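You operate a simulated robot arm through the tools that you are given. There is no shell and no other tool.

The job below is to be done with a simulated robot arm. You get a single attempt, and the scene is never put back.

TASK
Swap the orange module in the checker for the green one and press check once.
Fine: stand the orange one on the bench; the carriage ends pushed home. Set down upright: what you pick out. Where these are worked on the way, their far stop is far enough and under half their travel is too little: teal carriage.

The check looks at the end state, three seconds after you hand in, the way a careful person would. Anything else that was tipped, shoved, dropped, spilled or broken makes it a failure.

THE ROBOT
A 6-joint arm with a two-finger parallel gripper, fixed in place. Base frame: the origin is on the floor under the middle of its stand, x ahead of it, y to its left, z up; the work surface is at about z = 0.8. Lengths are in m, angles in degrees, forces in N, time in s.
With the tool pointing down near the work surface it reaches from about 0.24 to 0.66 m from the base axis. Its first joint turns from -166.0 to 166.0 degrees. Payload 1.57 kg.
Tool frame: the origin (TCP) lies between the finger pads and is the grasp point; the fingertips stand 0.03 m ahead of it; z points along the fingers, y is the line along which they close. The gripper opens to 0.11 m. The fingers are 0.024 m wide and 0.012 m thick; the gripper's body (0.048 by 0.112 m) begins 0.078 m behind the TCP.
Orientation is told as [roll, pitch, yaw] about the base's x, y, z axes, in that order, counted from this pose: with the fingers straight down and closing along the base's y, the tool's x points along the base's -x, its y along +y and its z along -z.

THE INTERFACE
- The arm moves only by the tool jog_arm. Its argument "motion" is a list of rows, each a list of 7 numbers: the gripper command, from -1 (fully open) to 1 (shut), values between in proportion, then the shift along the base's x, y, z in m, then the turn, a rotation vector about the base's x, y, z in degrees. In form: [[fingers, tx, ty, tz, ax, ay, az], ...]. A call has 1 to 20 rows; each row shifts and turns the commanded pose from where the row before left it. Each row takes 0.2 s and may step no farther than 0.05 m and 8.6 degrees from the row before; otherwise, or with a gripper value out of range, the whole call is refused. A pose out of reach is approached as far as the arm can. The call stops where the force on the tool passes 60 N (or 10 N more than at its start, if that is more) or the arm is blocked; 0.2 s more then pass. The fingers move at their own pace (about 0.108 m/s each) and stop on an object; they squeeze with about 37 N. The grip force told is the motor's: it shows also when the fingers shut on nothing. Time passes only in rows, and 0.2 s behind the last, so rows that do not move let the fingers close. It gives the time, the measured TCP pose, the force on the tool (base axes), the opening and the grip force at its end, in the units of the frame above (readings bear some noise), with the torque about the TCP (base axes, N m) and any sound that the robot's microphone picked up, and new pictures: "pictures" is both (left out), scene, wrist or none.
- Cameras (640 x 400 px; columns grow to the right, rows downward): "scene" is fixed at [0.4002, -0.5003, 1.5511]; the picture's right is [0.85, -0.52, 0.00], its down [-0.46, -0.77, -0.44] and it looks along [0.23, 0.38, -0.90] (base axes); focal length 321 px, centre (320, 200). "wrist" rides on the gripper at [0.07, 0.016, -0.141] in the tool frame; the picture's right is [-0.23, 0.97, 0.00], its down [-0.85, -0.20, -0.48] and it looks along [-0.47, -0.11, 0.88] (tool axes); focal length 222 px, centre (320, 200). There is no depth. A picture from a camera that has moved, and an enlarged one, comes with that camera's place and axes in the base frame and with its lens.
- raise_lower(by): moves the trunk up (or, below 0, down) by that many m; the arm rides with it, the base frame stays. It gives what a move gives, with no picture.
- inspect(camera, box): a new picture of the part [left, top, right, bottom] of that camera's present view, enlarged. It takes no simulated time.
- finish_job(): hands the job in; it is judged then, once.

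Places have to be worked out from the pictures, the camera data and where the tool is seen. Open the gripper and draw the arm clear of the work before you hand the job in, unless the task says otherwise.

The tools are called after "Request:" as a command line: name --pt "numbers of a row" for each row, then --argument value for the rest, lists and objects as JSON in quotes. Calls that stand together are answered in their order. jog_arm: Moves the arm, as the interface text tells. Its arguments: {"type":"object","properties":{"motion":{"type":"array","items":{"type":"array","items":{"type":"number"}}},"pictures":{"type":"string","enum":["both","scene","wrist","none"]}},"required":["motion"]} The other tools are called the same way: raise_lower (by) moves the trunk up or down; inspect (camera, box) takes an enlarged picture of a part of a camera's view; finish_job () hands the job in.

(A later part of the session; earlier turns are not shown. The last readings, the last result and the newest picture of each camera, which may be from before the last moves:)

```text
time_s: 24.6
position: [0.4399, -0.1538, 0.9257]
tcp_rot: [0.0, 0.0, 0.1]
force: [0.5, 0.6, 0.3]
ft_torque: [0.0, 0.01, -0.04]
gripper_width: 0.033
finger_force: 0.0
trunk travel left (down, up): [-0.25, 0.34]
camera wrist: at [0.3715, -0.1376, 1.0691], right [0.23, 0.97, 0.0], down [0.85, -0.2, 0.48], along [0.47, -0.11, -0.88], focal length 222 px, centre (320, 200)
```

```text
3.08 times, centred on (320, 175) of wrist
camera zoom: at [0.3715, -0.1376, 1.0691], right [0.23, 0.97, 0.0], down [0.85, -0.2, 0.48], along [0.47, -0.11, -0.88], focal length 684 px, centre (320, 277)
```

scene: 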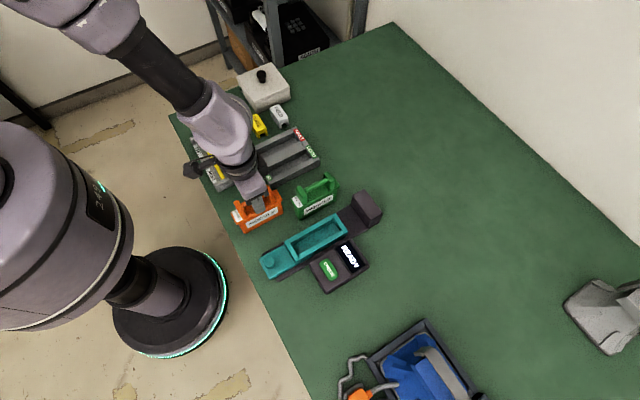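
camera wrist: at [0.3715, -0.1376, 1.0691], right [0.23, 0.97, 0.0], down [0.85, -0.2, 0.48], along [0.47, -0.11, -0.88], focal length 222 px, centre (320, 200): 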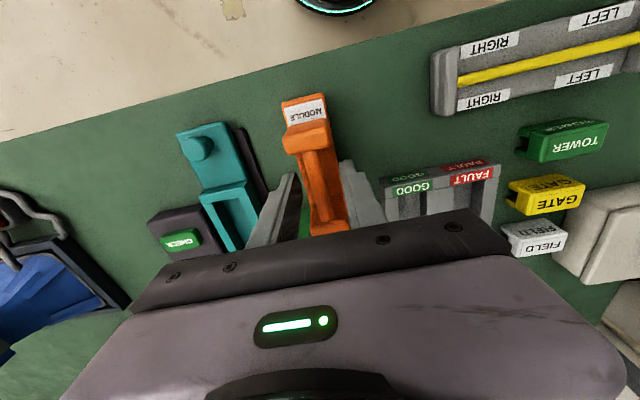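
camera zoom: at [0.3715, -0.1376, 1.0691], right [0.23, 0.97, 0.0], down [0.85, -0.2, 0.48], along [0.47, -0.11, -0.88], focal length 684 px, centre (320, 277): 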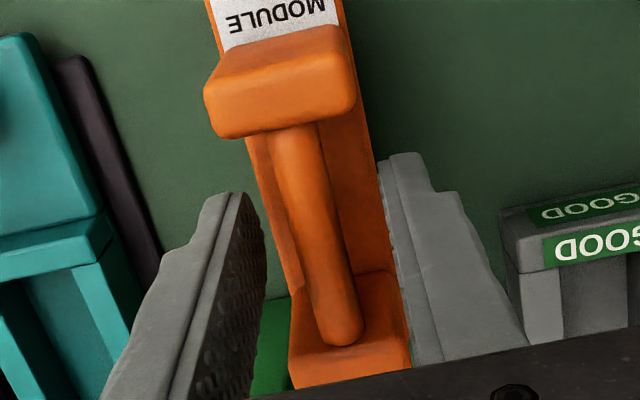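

Orange is standing free between the open fingers. I lift straight up and move to hover over green's handle.

Request:
jog_arm --pt "0.4 0 0 0.015 0 0 0" --pt "0.4 0 0 0.03 0 0 0" --pt "0.4 0 0 0.03 0 0 0" --pt "0.3 0 0 0.03 0 0 0" --pt "0.2 0.045 -0.0125 0 0 0 0" --pt "0.2 0.045 -0.0125 0 0 0 0" --pt "0.2 0.045 -0.0125 0 0 0 0" --pt "0.2 0 0 -0.01 0 0 0" --pt "0.2 0 0 0 0 0 0" --pictures "both"

Request:
inspect --camera "wrist" --box '[240, 110, 400, 240]'

Request:
inspect --camera "scene" --box '[200, 140, 380, 280]'

```text
time_s: 26.6
position: [0.5761, -0.192, 1.0238]
tcp_rot: [0.0, 0.0, 0.0]
force: [-0.2, 0.5, -0.1]
ft_torque: [0.01, 0.0, 0.02]
gripper_width: 0.0441
finger_force: 0.0
trunk travel left (down, up): [-0.25, 0.34]
camera wrist: at [0.5075, -0.1753, 1.1666], right [0.23, 0.97, 0.0], down [0.86, -0.2, 0.48], along [0.47, -0.11, -0.88], focal length 222 px, centre (320, 200)
```

scene: 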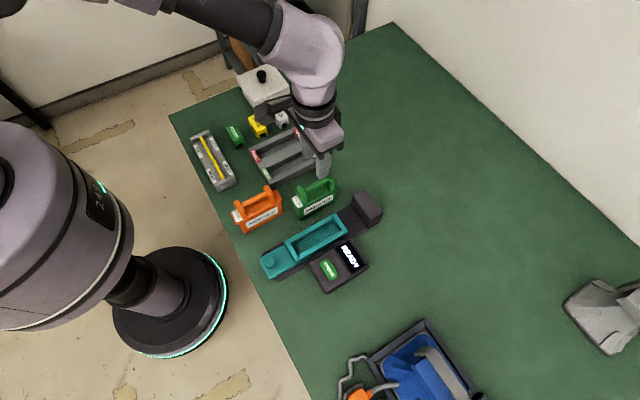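
wrist: 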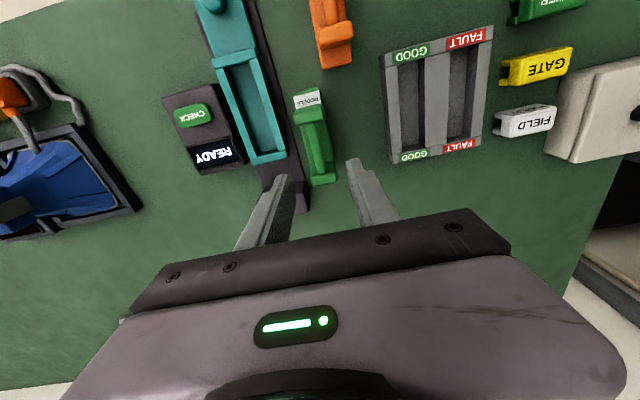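

```text
3.08 times, centred on (320, 175) of wrist
camera zoom: at [0.5075, -0.1753, 1.1666], right [0.23, 0.97, 0.0], down [0.86, -0.2, 0.48], along [0.47, -0.11, -0.88], focal length 684 px, centre (320, 277)
```

zoom: 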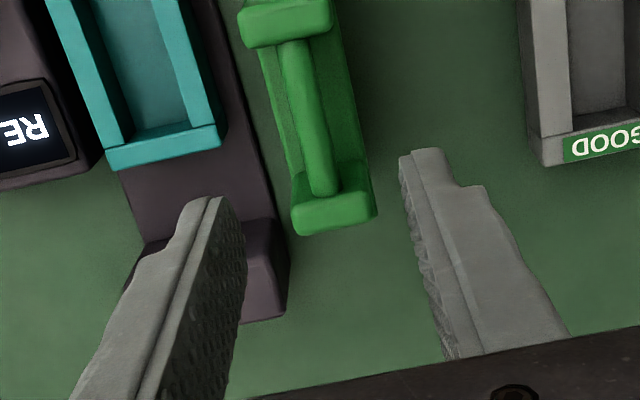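

```text
2.86 times, centred on (290, 210) of scene
camera zoom: at [0.4002, -0.5003, 1.5511], right [0.85, -0.52, 0.0], down [-0.46, -0.77, -0.44], along [0.23, 0.38, -0.9], focal length 917 px, centre (406, 171)
```

zoom: 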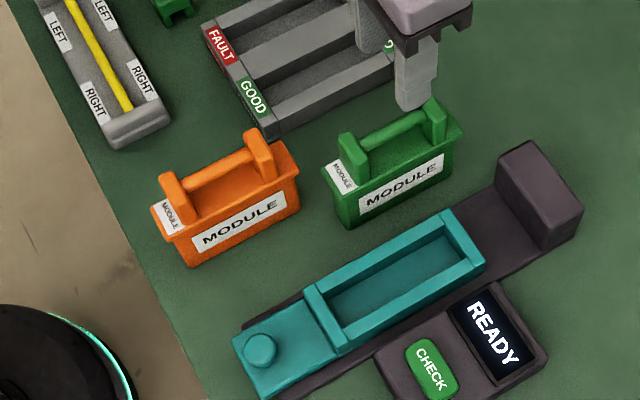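

Green's bar measures at about [0.577, -0.196] running along x, and orange stands upright on the bench. I shift slightly and descend to z ≈ 0.928, the same grip height relative to the module as for orange.

Request:
jog_arm --pt "0.2 0.0015 -0.004 -0.03 0 0 0" --pt "0.2 0 0 -0.03 0 0 0" --pt "0.2 0 0 -0.022 0 0 0" --pt "0.2 0 0 -0.0116 0 0 0" --pt "0.2 0 0 0 0 0 0" --pictures "both"

Request:
inspect --camera "wrist" --box '[240, 110, 400, 240]'

```text
time_s: 27.8
position: [0.5767, -0.1962, 0.9269]
tcp_rot: [0.0, 0.0, 0.0]
force: [-0.4, -0.8, -0.5]
ft_torque: [-0.02, 0.01, -0.04]
gripper_width: 0.044
finger_force: 0.1
trunk travel left (down, up): [-0.25, 0.34]
camera wrist: at [0.5078, -0.1785, 1.0703], right [0.23, 0.97, 0.0], down [0.85, -0.2, 0.48], along [0.47, -0.11, -0.88], focal length 222 px, centre (320, 200)
```

scene: 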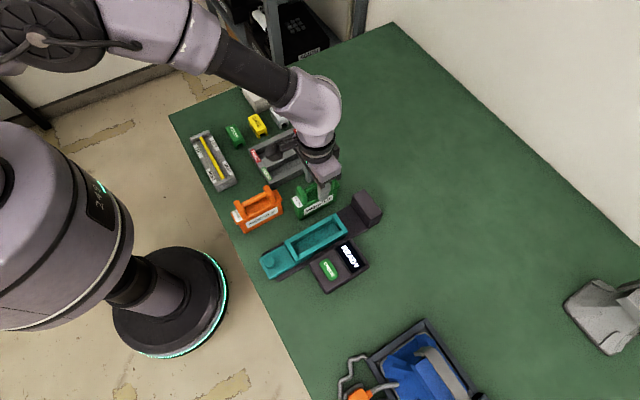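
wrist: 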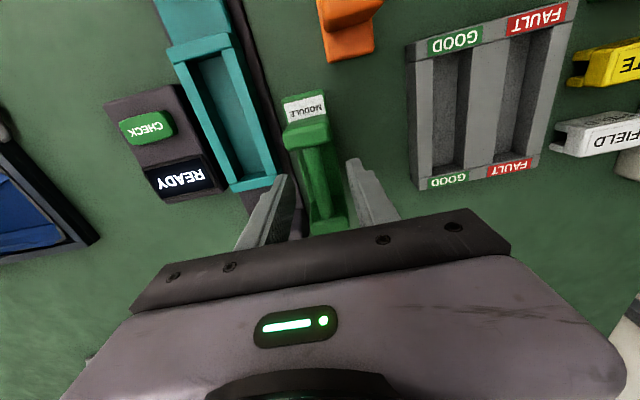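

```text
3.08 times, centred on (320, 175) of wrist
camera zoom: at [0.5078, -0.1785, 1.0703], right [0.23, 0.97, 0.0], down [0.85, -0.2, 0.48], along [0.47, -0.11, -0.88], focal length 684 px, centre (320, 277)
```

zoom: 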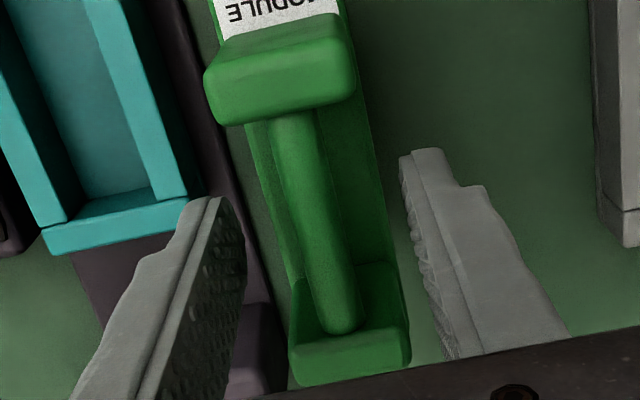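

The bar lies between the fingers, with green about 1 mm nearer relative to the gripper than orange was; I correct x by −1 mm and close.

Request:
jog_arm --pt "0.2 -0.001 0 0 0 0 0" --pt "0.6 0 0 0 0 0 0" --pt "1 0 0 0 0 0 0" --pt "1 0 0 0 0 0 0" --pt "1 0 0 0 0 0 0" --pictures "wrist"

Request:
inspect --camera "wrist" --box '[240, 110, 400, 240]'

```text
time_s: 29.0
position: [0.5751, -0.1941, 0.9277]
tcp_rot: [0.0, 0.0, 0.0]
force: [0.4, 0.4, -0.4]
ft_torque: [0.0, -0.02, 0.03]
gripper_width: 0.0114
finger_force: 28.7
trunk travel left (down, up): [-0.25, 0.34]
camera wrist: at [0.5075, -0.1787, 1.07], right [0.23, 0.97, 0.0], down [0.85, -0.2, 0.48], along [0.47, -0.11, -0.88], focal length 222 px, centre (320, 200)
```

wrist: 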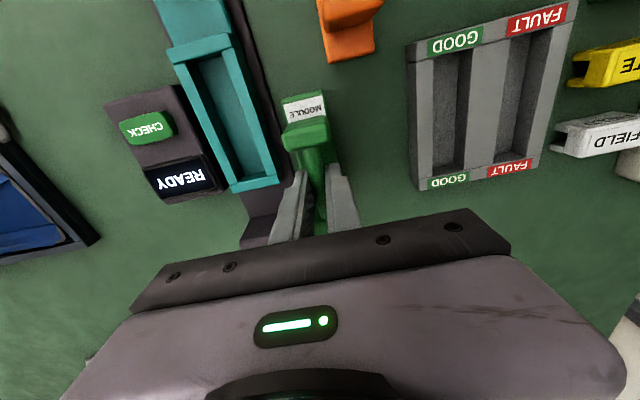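

```text
3.08 times, centred on (320, 175) of wrist
camera zoom: at [0.5075, -0.1787, 1.07], right [0.23, 0.97, 0.0], down [0.85, -0.2, 0.48], along [0.47, -0.11, -0.88], focal length 684 px, centre (320, 277)
```

zoom: 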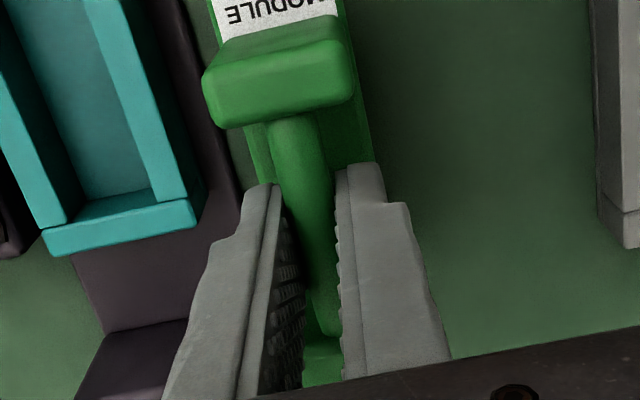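

Green is gripped the same way as orange was (width 0.0114, matching picture). I lift it straight up 0.1 m, then move over the pocket at the pose where orange came out.

Request:
jog_arm --pt "1 0 0 0.005 0 0 0" --pt "1 0 0 0.015 0 0 0" --pt "1 0 0 0.03 0 0 0" --pt "1 0 0 0.03 0 0 0" --pt "1 0 0 0.02 0 0 0" --pt "1 0 0 0 0 0 0" --pt "1 -0.012 -0.02 0 0 0 0" --pt "1 -0.012 -0.02 0 0 0 0" --pt "1 -0.012 -0.02 0 0 0 0" --pt "1 -0.0115 -0.0185 0 0 0 0" --pt "1 0 0 0 0 0 0" --pt "1 0 0 0 0 0 0" --pictures "both"

Request:
inspect --camera "scene" --box '[250, 160, 380, 280]'

Request:
inspect --camera "wrist" --box '[240, 100, 400, 240]'

```text
time_s: 31.6
position: [0.5268, -0.2765, 1.0275]
tcp_rot: [0.0, 0.0, 0.0]
force: [-0.7, 0.3, -2.9]
ft_torque: [-0.01, -0.03, 0.02]
gripper_width: 0.0116
finger_force: 28.5
trunk travel left (down, up): [-0.25, 0.34]
camera wrist: at [0.4586, -0.2596, 1.1711], right [0.23, 0.97, 0.0], down [0.86, -0.2, 0.48], along [0.47, -0.11, -0.88], focal length 222 px, centre (320, 200)
```

scene: 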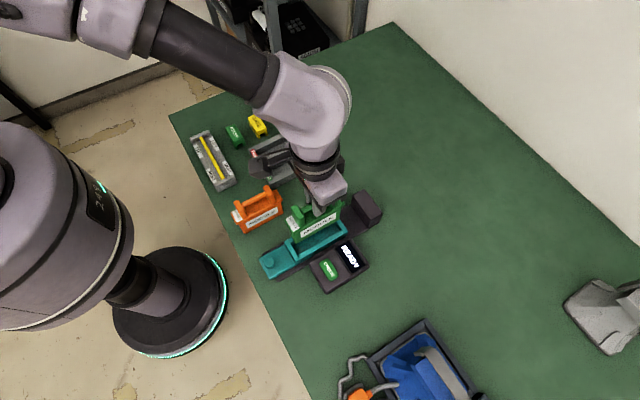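
wrist: 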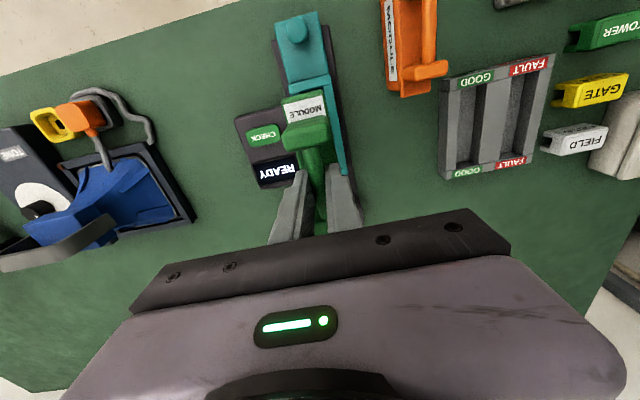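

```text
3.33 times, centred on (315, 220) of scene
camera zoom: at [0.4002, -0.5003, 1.5511], right [0.85, -0.52, 0.0], down [-0.46, -0.77, -0.44], along [0.23, 0.38, -0.9], focal length 1070 px, centre (337, 133)
```

zoom: 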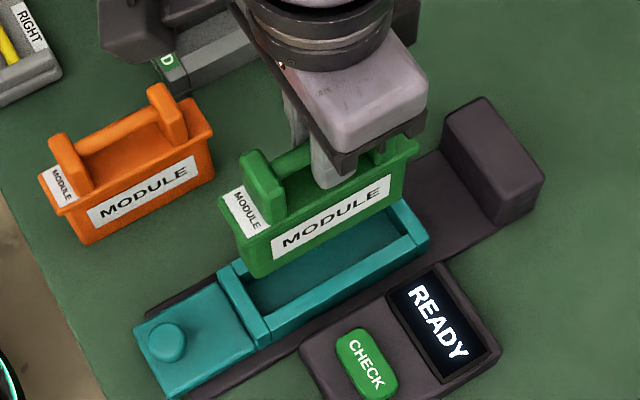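

```text
2.86 times, centred on (320, 170) of wrist
camera zoom: at [0.4586, -0.2596, 1.1711], right [0.23, 0.97, 0.0], down [0.86, -0.2, 0.48], along [0.47, -0.11, -0.88], focal length 635 px, centre (320, 286)
```

zoom: 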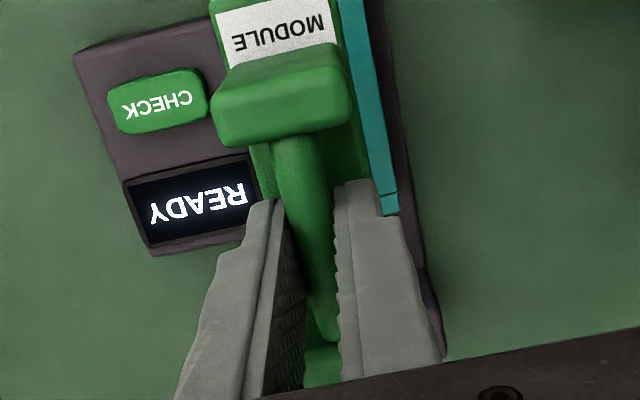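

Green hangs upright above the pocket at the orange's pose. I lower to z ≈ 0.968, just before its bottom enters the pocket, and check alignment.

Request:
jog_arm --pt "1 0 0 -0.02 0 0 0" --pt "1 0 0 -0.02 0 0 0" --pt "1 0 0 -0.015 0 0 0" --pt "1 0 0 -0.005 0 0 0" --pt "1 0 0 0 0 0 0" --pictures "both"

Request:
inspect --camera "scene" --box '[260, 180, 370, 280]'

```text
time_s: 32.8
position: [0.5288, -0.276, 0.9679]
tcp_rot: [0.0, 0.0, 0.0]
force: [1.3, 0.2, -3.6]
ft_torque: [0.02, -0.01, 0.01]
gripper_width: 0.0116
finger_force: 28.6
trunk travel left (down, up): [-0.25, 0.34]
camera wrist: at [0.4604, -0.259, 1.1112], right [0.23, 0.97, 0.0], down [0.86, -0.2, 0.48], along [0.47, -0.11, -0.88], focal length 222 px, centre (320, 200)
```

scene: 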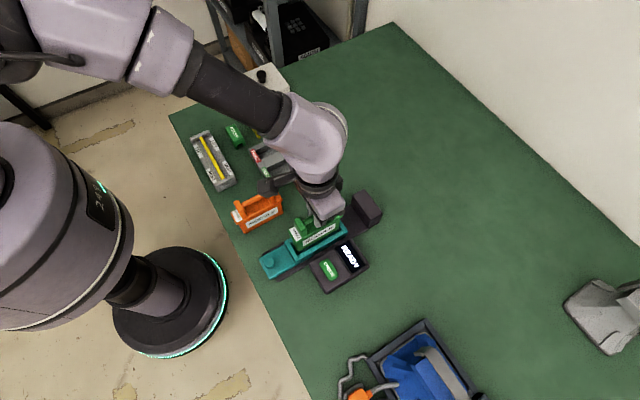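
wrist: 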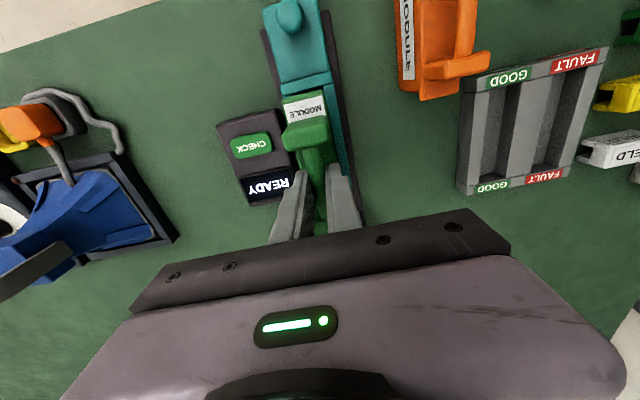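

```text
4.00 times, centred on (315, 230) of scene
camera zoom: at [0.4002, -0.5003, 1.5511], right [0.85, -0.52, 0.0], down [-0.46, -0.77, -0.44], along [0.23, 0.38, -0.9], focal length 1284 px, centre (340, 80)
```

zoom: 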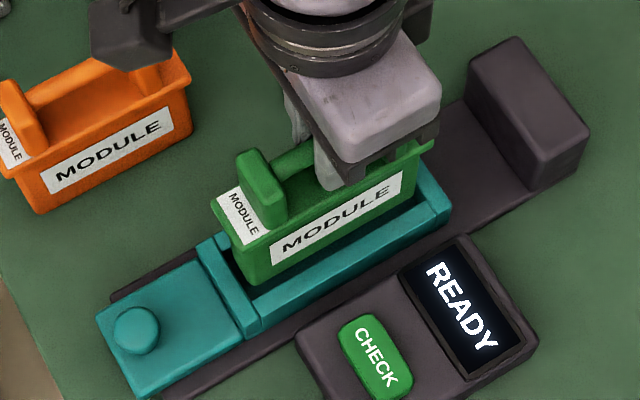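

The picture matches how orange looked at the same height while coming out. I lower into the pocket in small steps, checking the force.

Request:
jog_arm --pt "1 0 0 -0.004 0 0 0" --pt "1 0 0 -0.004 0 0 0" --pt "1 0 0 -0.004 0 0 0" --pt "1 0 0 -0.004 0 0 0" --pt "1 0 0 0 0 0 0" --pictures "none"

```text
time_s: 34.0
position: [0.5279, -0.2764, 0.9517]
tcp_rot: [0.0, 0.0, -0.1]
force: [-0.4, -0.2, -3.2]
ft_torque: [0.02, -0.01, 0.03]
gripper_width: 0.0113
finger_force: 28.7
trunk travel left (down, up): [-0.25, 0.34]
```

Free so far (−3 N is the module's weight) at z ≈ 0.952. I lower the last ~7 mm slowly.

Request:
jog_arm --pt "1 0 0 -0.003 0 0 0" --pt "1 0 0 -0.002 0 0 0" --pt "1 0 0 -0.0015 0 0 0" --pt "1 0 0 0 0 0 0" --pictures "none"

```text
time_s: 35.0
position: [0.5299, -0.2752, 0.9442]
tcp_rot: [0.0, 0.0, 0.0]
force: [-0.8, 0.0, -2.9]
ft_torque: [0.02, -0.05, -0.02]
gripper_width: 0.0115
finger_force: 29.3
trunk travel left (down, up): [-0.25, 0.34]
```

Request:
jog_arm --pt "1 0 0 -0.001 0 0 0" --pt "1 0 0 -0.001 0 0 0" --pt "1 0 0 0 0 0 0" --pictures "scene"

Request:
inspect --camera "scene" --box '[260, 180, 370, 280]'

```text
time_s: 35.8
position: [0.5309, -0.2749, 0.9426]
tcp_rot: [-0.1, -0.1, 0.0]
force: [3.5, 1.7, 4.8]
ft_torque: [-0.01, 0.09, 0.0]
gripper_width: 0.0117
finger_force: 28.9
trunk travel left (down, up): [-0.25, 0.34]
```

scene: 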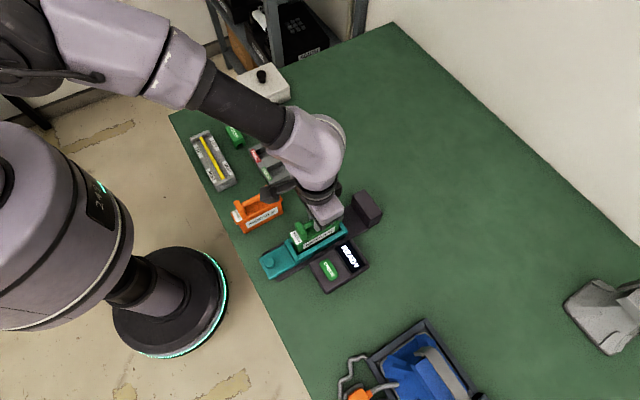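

```text
4.00 times, centred on (315, 230) of scene
camera zoom: at [0.4002, -0.5003, 1.5511], right [0.85, -0.52, 0.0], down [-0.46, -0.77, -0.44], along [0.23, 0.38, -0.9], focal length 1284 px, centre (340, 80)
```

zoom: 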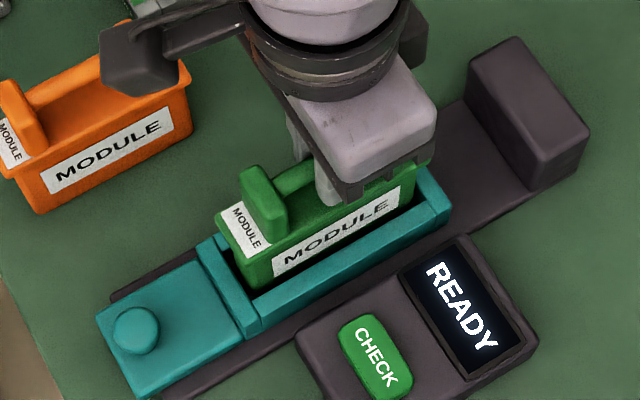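

The vertical force rose to +5 N at z ≈ 0.943, matching orange's seated height, so green is seated. I open gently and lift away.

Request:
jog_arm --pt "0.7 0 0 0 0 0 0" --pt "0.5 0 0 0 0 0 0" --pt "0.4 0 0 0 0 0 0" --pt "0.4 0 0 0 0 0 0" --pt "0.4 0 0 0.015 0 0 0" --pt "0.4 0 0 0.03 0 0 0" --pt "0.4 0 0 0.03 0 0 0" --pt "0.4 0 0 0.03 0 0 0" --pt "0.2 -0.035 0.02 0 0 0 0" --pt "0.2 -0.04 0.02 0 0 0 0" --pt "0.2 -0.04 0.02 0 0 0 0" --pt "0.2 -0.03 0 0 0 0 0" --pt "0.2 0 0 0 0 0 0" --pictures "both"

Request:
inspect --camera "scene" --box '[220, 170, 380, 290]'

Request:
inspect --camera "scene" --box '[260, 190, 370, 280]'

```text
time_s: 38.6
position: [0.3843, -0.2151, 1.0513]
tcp_rot: [-0.1, 0.0, 0.0]
force: [0.0, 0.6, 0.5]
ft_torque: [-0.02, 0.03, -0.04]
gripper_width: 0.0441
finger_force: 0.0
trunk travel left (down, up): [-0.25, 0.34]
camera wrist: at [0.3156, -0.1983, 1.1938], right [0.23, 0.97, 0.0], down [0.85, -0.2, 0.48], along [0.47, -0.11, -0.88], focal length 222 px, centre (320, 200)
```

scene: 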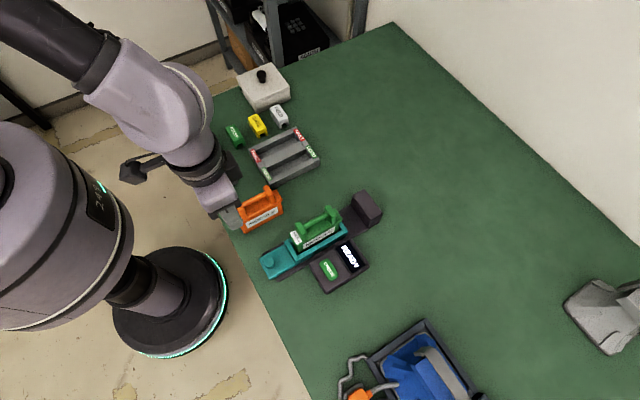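
wrist: 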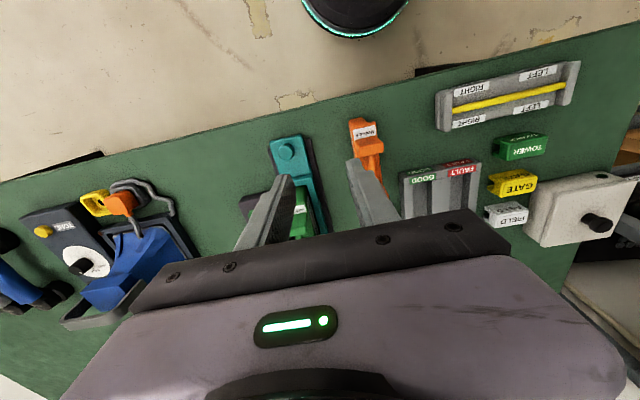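

```text
3.33 times, centred on (300, 230) of scene
camera zoom: at [0.4002, -0.5003, 1.5511], right [0.85, -0.52, 0.0], down [-0.46, -0.77, -0.44], along [0.23, 0.38, -0.9], focal length 1070 px, centre (387, 100)
```

zoom: 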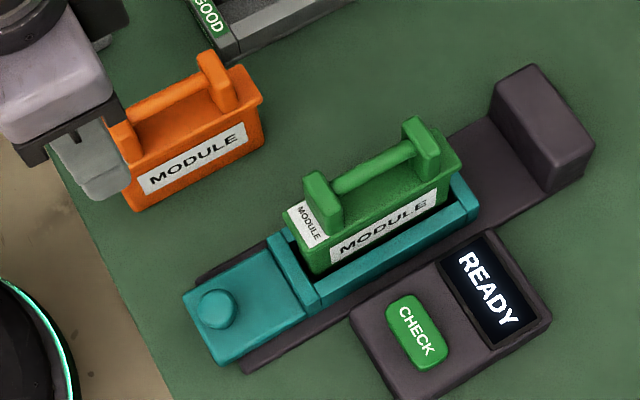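

```text
4.44 times, centred on (315, 235) of scene
camera zoom: at [0.4002, -0.5003, 1.5511], right [0.85, -0.52, 0.0], down [-0.46, -0.77, -0.44], along [0.23, 0.38, -0.9], focal length 1426 px, centre (342, 44)
```

zoom: 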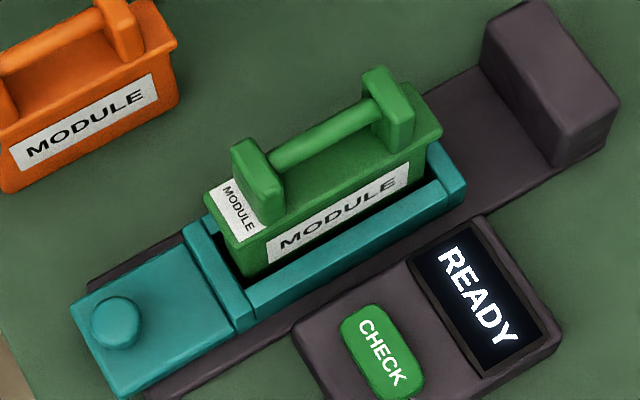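

Green sits in the pocket just as orange did. Now I move over the knob at its pulled-out place, about [0.404, -0.275], and check before gripping.

Request:
jog_arm --pt "0.2 0.0095 -0.0295 0 0 0 0" --pt "0.2 0.0095 -0.0295 0 0 0 0" --pt "0 0 0 -0.04 0 0 0" --pt "0 0 0 -0.04 0 0 0" --pt "0 0 0 -0.038 0 0 0" --pt "0 0 0 0 0 0 0" --pictures "both"

Request:
inspect --camera "wrist" --box '[240, 110, 400, 240]'

```text
time_s: 40.0
position: [0.4033, -0.275, 0.9269]
tcp_rot: [0.0, -0.1, -0.1]
force: [0.5, 1.1, -0.7]
ft_torque: [-0.05, 0.01, 0.02]
gripper_width: 0.0551
finger_force: 0.1
trunk travel left (down, up): [-0.25, 0.34]
camera wrist: at [0.3338, -0.2574, 1.0707], right [0.23, 0.97, 0.0], down [0.85, -0.2, 0.48], along [0.47, -0.11, -0.88], focal length 222 px, centre (320, 200)
```

scene: 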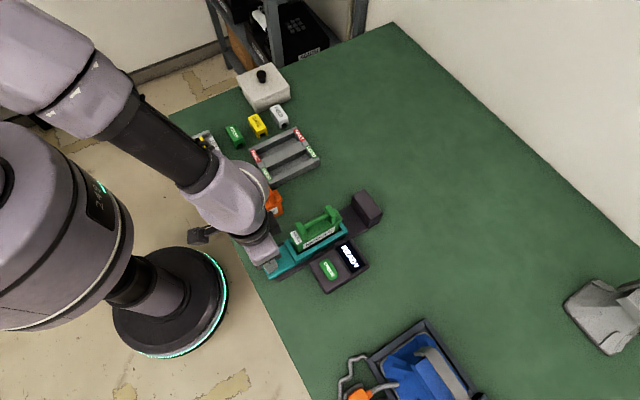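
wrist: 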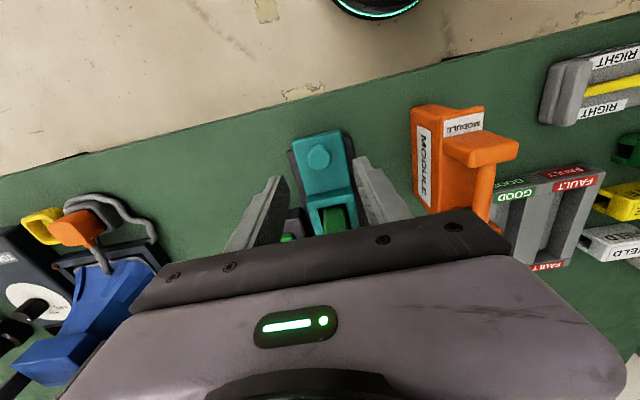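

```text
3.08 times, centred on (320, 175) of wrist
camera zoom: at [0.3338, -0.2574, 1.0707], right [0.23, 0.97, 0.0], down [0.85, -0.2, 0.48], along [0.47, -0.11, -0.88], focal length 684 px, centre (320, 277)
```

zoom: 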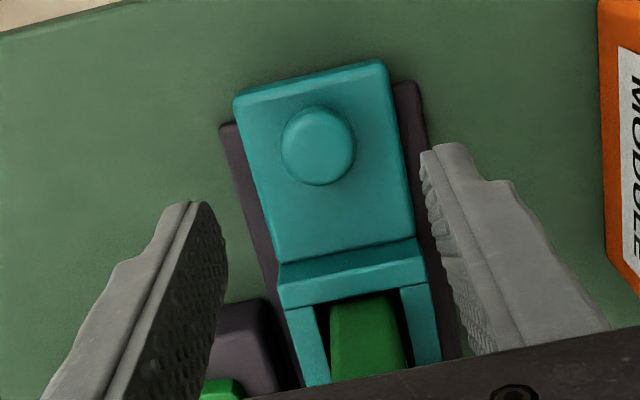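

The knob measures at [0.402, -0.274], right under the TCP, with orange well clear. I descend and grip it.

Request:
jog_arm --pt "0 0 0 -0.03 0 0 0" --pt "0 0 0 -0.025 0 0 0" --pt "0 0 0 -0.0165 0 0 0" --pt "0 0 0 0 0 0 0" --pt "0.6 0 0 0 0 0 0" --pt "1 0 0 0 0 0 0" --pt "1 0 0 0 0 0 0" --pictures "wrist"

```text
time_s: 41.6
position: [0.404, -0.274, 0.858]
tcp_rot: [0.0, -0.1, -0.1]
force: [-1.4, -20.3, 0.4]
ft_torque: [-0.4, -0.41, 0.02]
gripper_width: 0.0257
finger_force: 36.4
trunk travel left (down, up): [-0.25, 0.34]
camera wrist: at [0.3344, -0.2582, 1.0009], right [0.23, 0.97, 0.0], down [0.85, -0.2, 0.48], along [0.47, -0.11, -0.88], focal length 222 px, centre (320, 200)
```

wrist: 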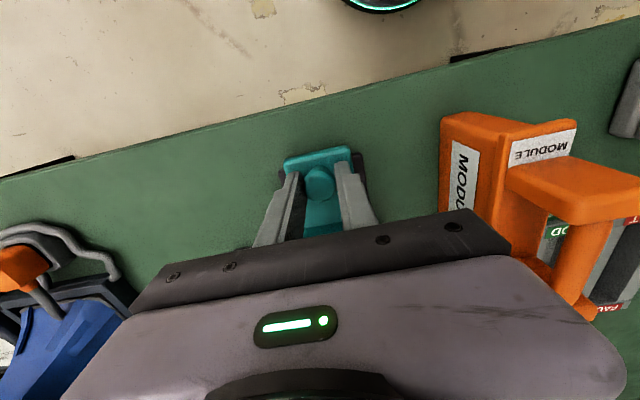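

Knob gripped; a −20 N side load means the arm should ease slightly to −y. I correct that and begin pushing the carriage home along +x.

Request:
jog_arm --pt "1 0 -0.0015 0 0 0 0" --pt "1 0.004 0 0 0 0 0" --pt "1 0.006 0.0003 0 0 0 0" --pt "1 0.006 0.0003 0 0 0 0" --pt "1 0.006 0.0003 0 0 0 0" --pt "1 0.006 0.0003 0 0 0 0" --pt "1 0 0 0 0 0 0" --pictures "scene"

```text
time_s: 43.2
position: [0.431, -0.2755, 0.8573]
tcp_rot: [0.2, 0.1, 0.0]
force: [0.9, -1.7, -9.8]
ft_torque: [0.03, 0.97, 0.01]
gripper_width: 0.0255
finger_force: 37.0
trunk travel left (down, up): [-0.25, 0.34]
```

scene: 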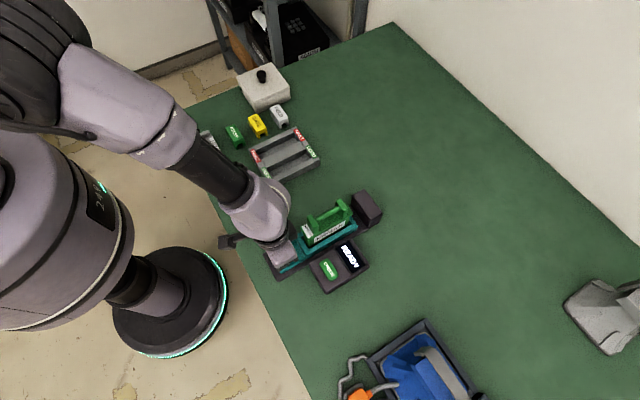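

The carriage slides smoothly, about halfway home. I continue, slowing near the end.

Request:
jog_arm --pt "1 0.006 0.0003 0 0 0 0" --pt "1 0.006 0.0003 0 0 0 0" --pt "1 0.005 0 0 0 0 0" --pt "1 0.003 0 0 0 0 0" --pt "1 0.002 0 0 0 0 0" --pt "1 0 0 0 0 0 0" --pictures "none"

```text
time_s: 44.6
position: [0.4521, -0.2751, 0.8579]
tcp_rot: [0.0, 0.0, 0.0]
force: [-10.0, -6.4, 13.8]
ft_torque: [-0.05, 0.97, -0.11]
gripper_width: 0.0256
finger_force: 36.9
trunk travel left (down, up): [-0.25, 0.34]
```

A −10 N push force shows it is nearing the home stop at x ≈ 0.452 (original was ≈ 0.454). I press a few more millimetres to seat it.

Request:
jog_arm --pt "1 0.002 0 0 0 0 0" --pt "1 0.002 0 0 0 0 0" --pt "1 0 0 0 0 0 0" --pictures "none"

```text
time_s: 45.4
position: [0.4543, -0.2766, 0.858]
tcp_rot: [0.2, 0.0, 0.0]
force: [-32.8, -18.4, 0.0]
ft_torque: [-0.26, 0.5, -0.11]
gripper_width: 0.0257
finger_force: 36.5
trunk travel left (down, up): [-0.25, 0.34]
```

The force climbed to −33 N with no further motion: the carriage is home at the original position. I relax most of the push, release and lift away.

Request:
jog_arm --pt "1 -0.0025 -0.001 0 0 0 0" --pt "1 0 0 0 0 0 0" --pt "0.4 0 0 0 0 0 0" --pt "0.2 0 0 0 0 0 0" --pt "0.2 0 0 0.03 0 0 0" --pt "0.2 0 0 0.04 0 0 0" --pt "0.2 0 0 0.045 0 0 0" --pt "0.2 0 0 0.045 0 0 0" --pt "0.2 -0.035 0 0.03 0 0 0" --pt "0.2 -0.035 0 0 0 0 0" --pt "0.2 0 0 0 0 0 0" --pictures "both"

Request:
inspect --camera "scene" --box '[255, 160, 395, 295]'

Request:
inspect --camera "scene" --box '[280, 160, 390, 229]'

```text
time_s: 47.8
position: [0.3868, -0.271, 1.0458]
tcp_rot: [0.0, 0.0, -0.1]
force: [0.9, 0.3, 0.5]
ft_torque: [0.02, -0.01, -0.02]
gripper_width: 0.0441
finger_force: 0.0
trunk travel left (down, up): [-0.25, 0.34]
camera wrist: at [0.3175, -0.2543, 1.1898], right [0.23, 0.97, 0.0], down [0.86, -0.2, 0.48], along [0.47, -0.11, -0.88], focal length 222 px, centre (320, 200)
```

scene: 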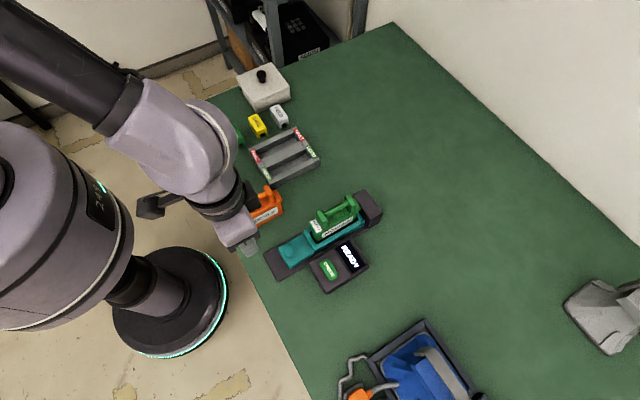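
wrist: 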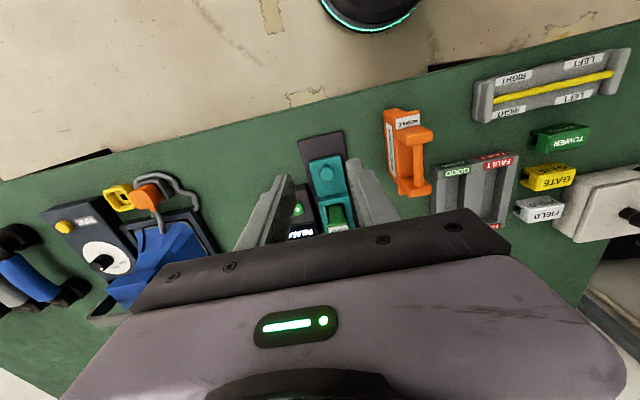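

```text
2.96 times, centred on (325, 228) of scene
camera zoom: at [0.4002, -0.5003, 1.5511], right [0.85, -0.52, 0.0], down [-0.46, -0.77, -0.44], along [0.23, 0.38, -0.9], focal length 951 px, centre (305, 118)
```

zoom: 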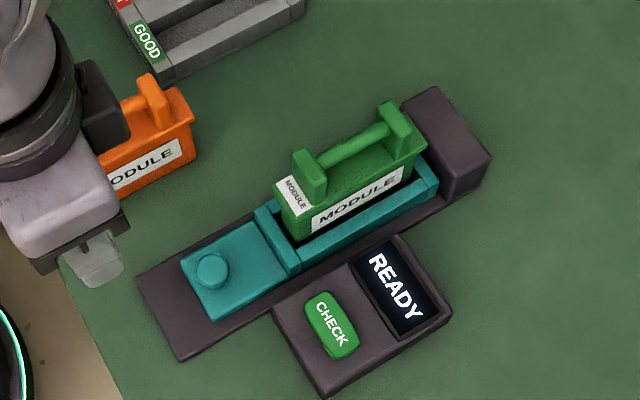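

```text
5.80 times, centred on (335, 194) of scene
camera zoom: at [0.4002, -0.5003, 1.5511], right [0.85, -0.52, 0.0], down [-0.46, -0.77, -0.44], along [0.23, 0.38, -0.9], focal length 1860 px, centre (233, 232)
```

zoom: 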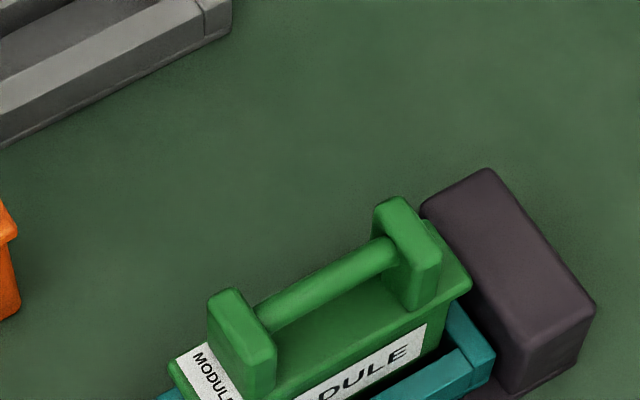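

The carriage and green are in exactly the pixels orange occupied at home, and the display still shows READY. The CHECK button measures at ≈[0.511, -0.357], top z ≈ 0.838; I close the fingers and hover above it.

Request:
jog_arm --pt "0.6 0.0318 -0.0214 0 0 0 0" --pt "1 0.0318 -0.0214 0 0 0 0" --pt "1 0.0318 -0.0214 0 0 0 0" --pt "1 0.0318 -0.0214 0 0 0 0" --pt "1 0 0 -0.037 0 0 0" --pt "1 0 0 -0.037 0 0 0" --pt "1 0 0 -0.035 0 0 0" --pt "1 0 0 0 0 0 0" --pictures "both"

Request:
inspect --camera "wrist" --box '[240, 110, 400, 240]'

Request:
inspect --camera "scene" --box '[280, 190, 390, 300]'

```text
time_s: 49.6
position: [0.5129, -0.3593, 0.9408]
tcp_rot: [0.0, 0.0, 0.0]
force: [-0.1, 0.1, -0.3]
ft_torque: [0.02, 0.0, 0.0]
gripper_width: 0.0002
finger_force: 21.1
trunk travel left (down, up): [-0.25, 0.34]
camera wrist: at [0.4439, -0.3435, 1.0842], right [0.23, 0.97, 0.0], down [0.85, -0.2, 0.48], along [0.47, -0.11, -0.88], focal length 222 px, centre (320, 200)
```

scene: 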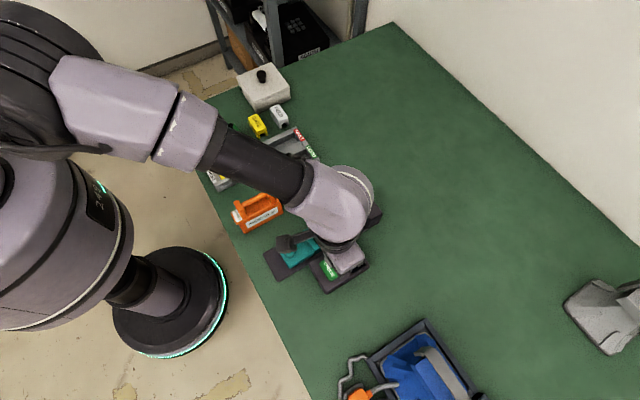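
wrist: 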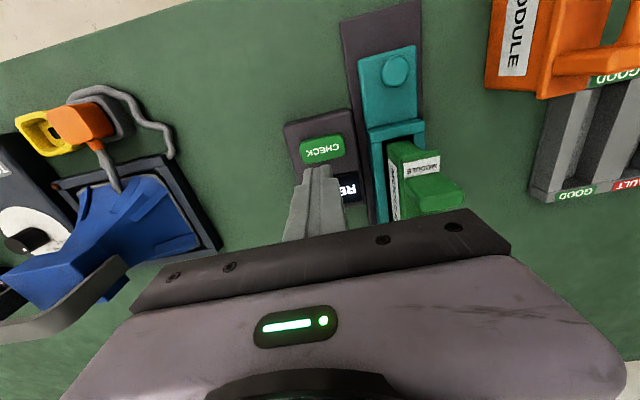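

```text
3.08 times, centred on (320, 175) of wrist
camera zoom: at [0.4439, -0.3435, 1.0842], right [0.23, 0.97, 0.0], down [0.85, -0.2, 0.48], along [0.47, -0.11, -0.88], focal length 684 px, centre (320, 277)
```

zoom: 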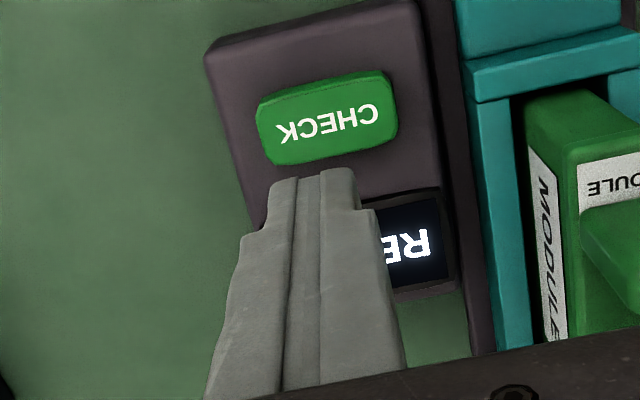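

```text
3.64 times, centred on (335, 245) of scene
camera zoom: at [0.4002, -0.5003, 1.5511], right [0.85, -0.52, 0.0], down [-0.46, -0.77, -0.44], along [0.23, 0.38, -0.9], focal length 1167 px, centre (266, 36)
```

zoom: 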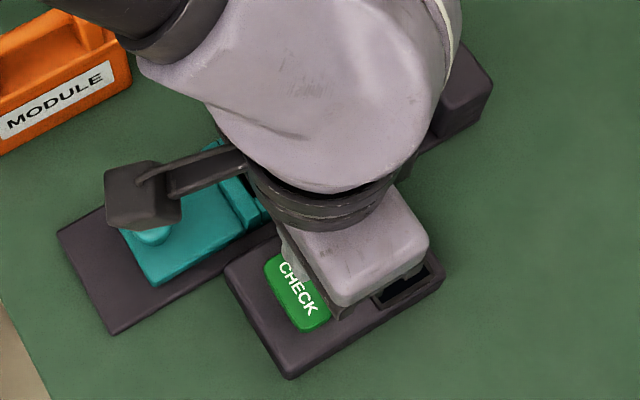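

The TCP is centred on the button (≈[0.512, -0.357]) and clear of the green module. I descend to just above the button top.

Request:
jog_arm --pt "1 0 0 -0.03 0 0 0" --pt "1 0 0 -0.025 0 0 0" --pt "1 0 0 -0.01 0 0 0" --pt "1 0 0 0 0 0 0" --pictures "wrist"

Request:
inspect --camera "wrist" --box '[240, 110, 400, 240]'

```text
time_s: 50.6
position: [0.5115, -0.3614, 0.8741]
tcp_rot: [0.0, 0.0, -0.1]
force: [0.5, -0.4, -0.1]
ft_torque: [-0.01, 0.0, -0.01]
gripper_width: 0.0001
finger_force: 21.4
trunk travel left (down, up): [-0.25, 0.34]
camera wrist: at [0.4431, -0.3448, 1.0175], right [0.23, 0.97, 0.0], down [0.85, -0.2, 0.48], along [0.47, -0.11, -0.88], focal length 222 px, centre (320, 200)
```

wrist: 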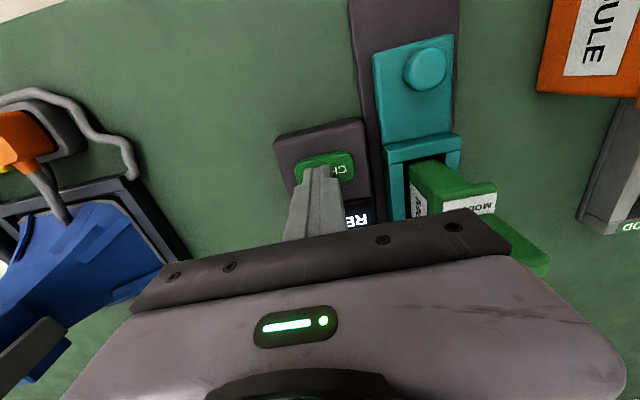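

```text
3.08 times, centred on (320, 175) of wrist
camera zoom: at [0.4431, -0.3448, 1.0175], right [0.23, 0.97, 0.0], down [0.85, -0.2, 0.48], along [0.47, -0.11, -0.88], focal length 684 px, centre (320, 277)
```

zoom: 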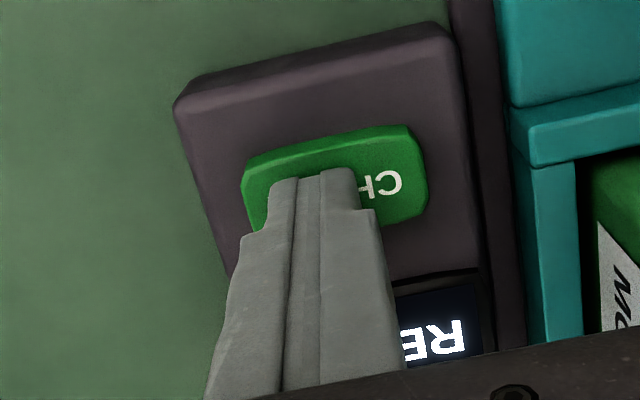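

The closed fingertips are a few millimetres above the CHECK button. I press down in small steps and watch force, sound and display.

Request:
jog_arm --pt "1 0 0.002 -0.002 0 0 0" --pt "1 0 0 -0.002 0 0 0" --pt "1 0 0 -0.002 0 0 0" --pt "1 0 0 0 0 0 0" --pictures "wrist"

```text
time_s: 51.6
position: [0.5103, -0.3584, 0.8693]
tcp_rot: [-0.1, 0.0, 0.0]
force: [-1.0, -0.6, 1.7]
ft_torque: [-0.01, 0.01, 0.03]
gripper_width: 0.0001
finger_force: 21.3
trunk travel left (down, up): [-0.25, 0.34]
camera wrist: at [0.4425, -0.3424, 1.0125], right [0.23, 0.97, 0.0], down [0.85, -0.2, 0.48], along [0.47, -0.11, -0.88], focal length 222 px, centre (320, 200)
```

wrist: 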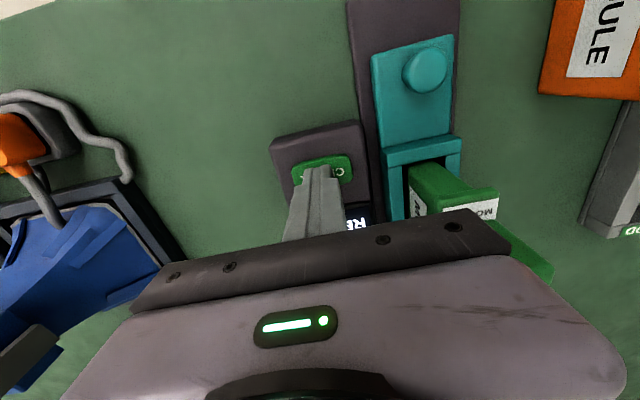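

A slight +1.7 N suggests first touch. I continue pressing in 1.5 mm steps.

Request:
jog_arm --pt "1 0 0 -0.0015 0 0 0" --pt "1 0 0 -0.0015 0 0 0" --pt "1 0 0 0 0 0 0" --pictures "wrist"

Request:
inspect --camera "scene" --box '[280, 190, 390, 300]'

```text
time_s: 52.4
position: [0.5121, -0.3578, 0.8666]
tcp_rot: [0.0, 0.0, 0.0]
force: [-1.0, -1.9, 3.9]
ft_torque: [-0.05, 0.02, 0.0]
gripper_width: 0.0
finger_force: 21.3
trunk travel left (down, up): [-0.25, 0.34]
heard: click
camera wrist: at [0.4428, -0.3413, 1.0094], right [0.23, 0.97, 0.0], down [0.85, -0.2, 0.48], along [0.47, -0.11, -0.88], focal length 222 px, centre (320, 200)
```

wrist: 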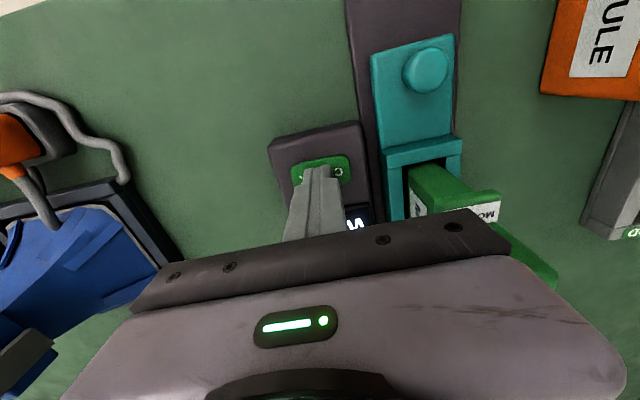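

```text
3.64 times, centred on (335, 245) of scene
camera zoom: at [0.4002, -0.5003, 1.5511], right [0.85, -0.52, 0.0], down [-0.46, -0.77, -0.44], along [0.23, 0.38, -0.9], focal length 1167 px, centre (266, 36)
```

zoom: 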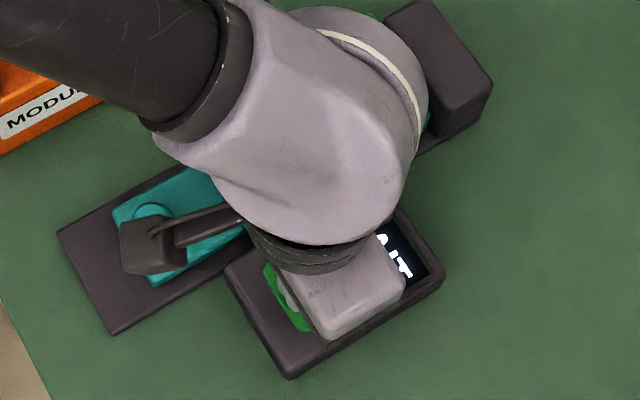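

A click was heard and the display changed (it reads like "WAIT"). I release straight up in one continuous motion and then draw the arm back clear.

Request:
jog_arm --pt "1 0 0 0.02 0 0 0" --pt "1 0 0 0.04 0 0 0" --pt "1 0 0 0.045 0 0 0" --pt "1 0 0 0.045 0 0 0" --pt "1 0 0 0.04 0 0 0" --pt "0.5 -0.045 0 0 0 0 0" --pt "0 -0.045 0 0 0 0 0" --pt "-0.3 -0.04 0.02 0 0 0 0" --pt "-0.3 0 0 0 0 0 0" --pictures "both"

Request:
inspect --camera "scene" --box '[225, 160, 395, 295]'

```text
time_s: 54.4
position: [0.3799, -0.3381, 1.0514]
tcp_rot: [0.0, 0.0, 0.0]
force: [-0.9, 0.9, 0.0]
ft_torque: [-0.03, 0.0, 0.0]
gripper_width: 0.0716
finger_force: 0.0
trunk travel left (down, up): [-0.25, 0.34]
camera wrist: at [0.3113, -0.322, 1.1949], right [0.23, 0.97, 0.0], down [0.85, -0.2, 0.48], along [0.47, -0.11, -0.88], focal length 222 px, centre (320, 200)
```

scene: 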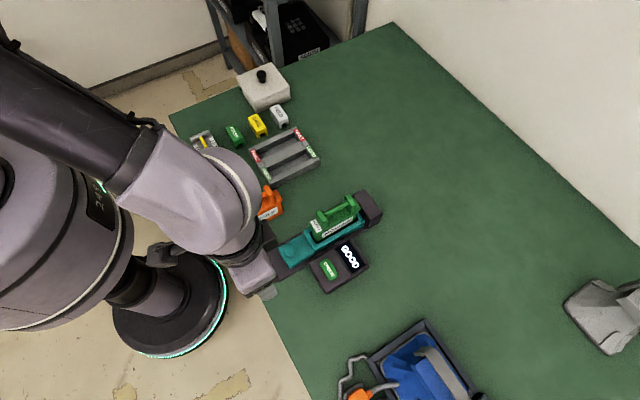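
wrist: 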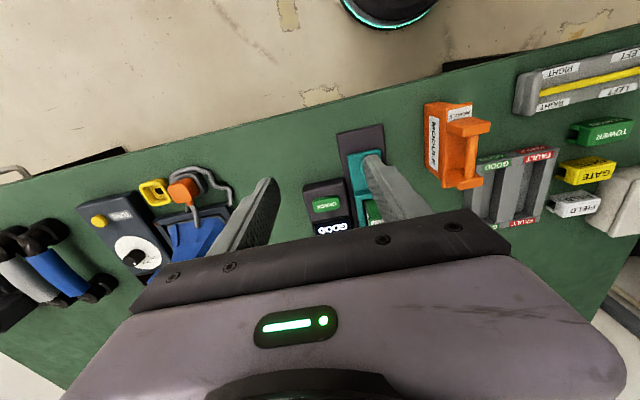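

```text
2.96 times, centred on (310, 228) of scene
camera zoom: at [0.4002, -0.5003, 1.5511], right [0.85, -0.52, 0.0], down [-0.46, -0.77, -0.44], along [0.23, 0.38, -0.9], focal length 951 px, centre (350, 118)
```

zoom: 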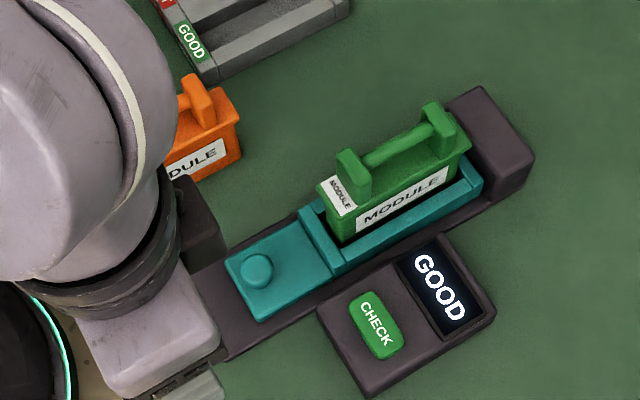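

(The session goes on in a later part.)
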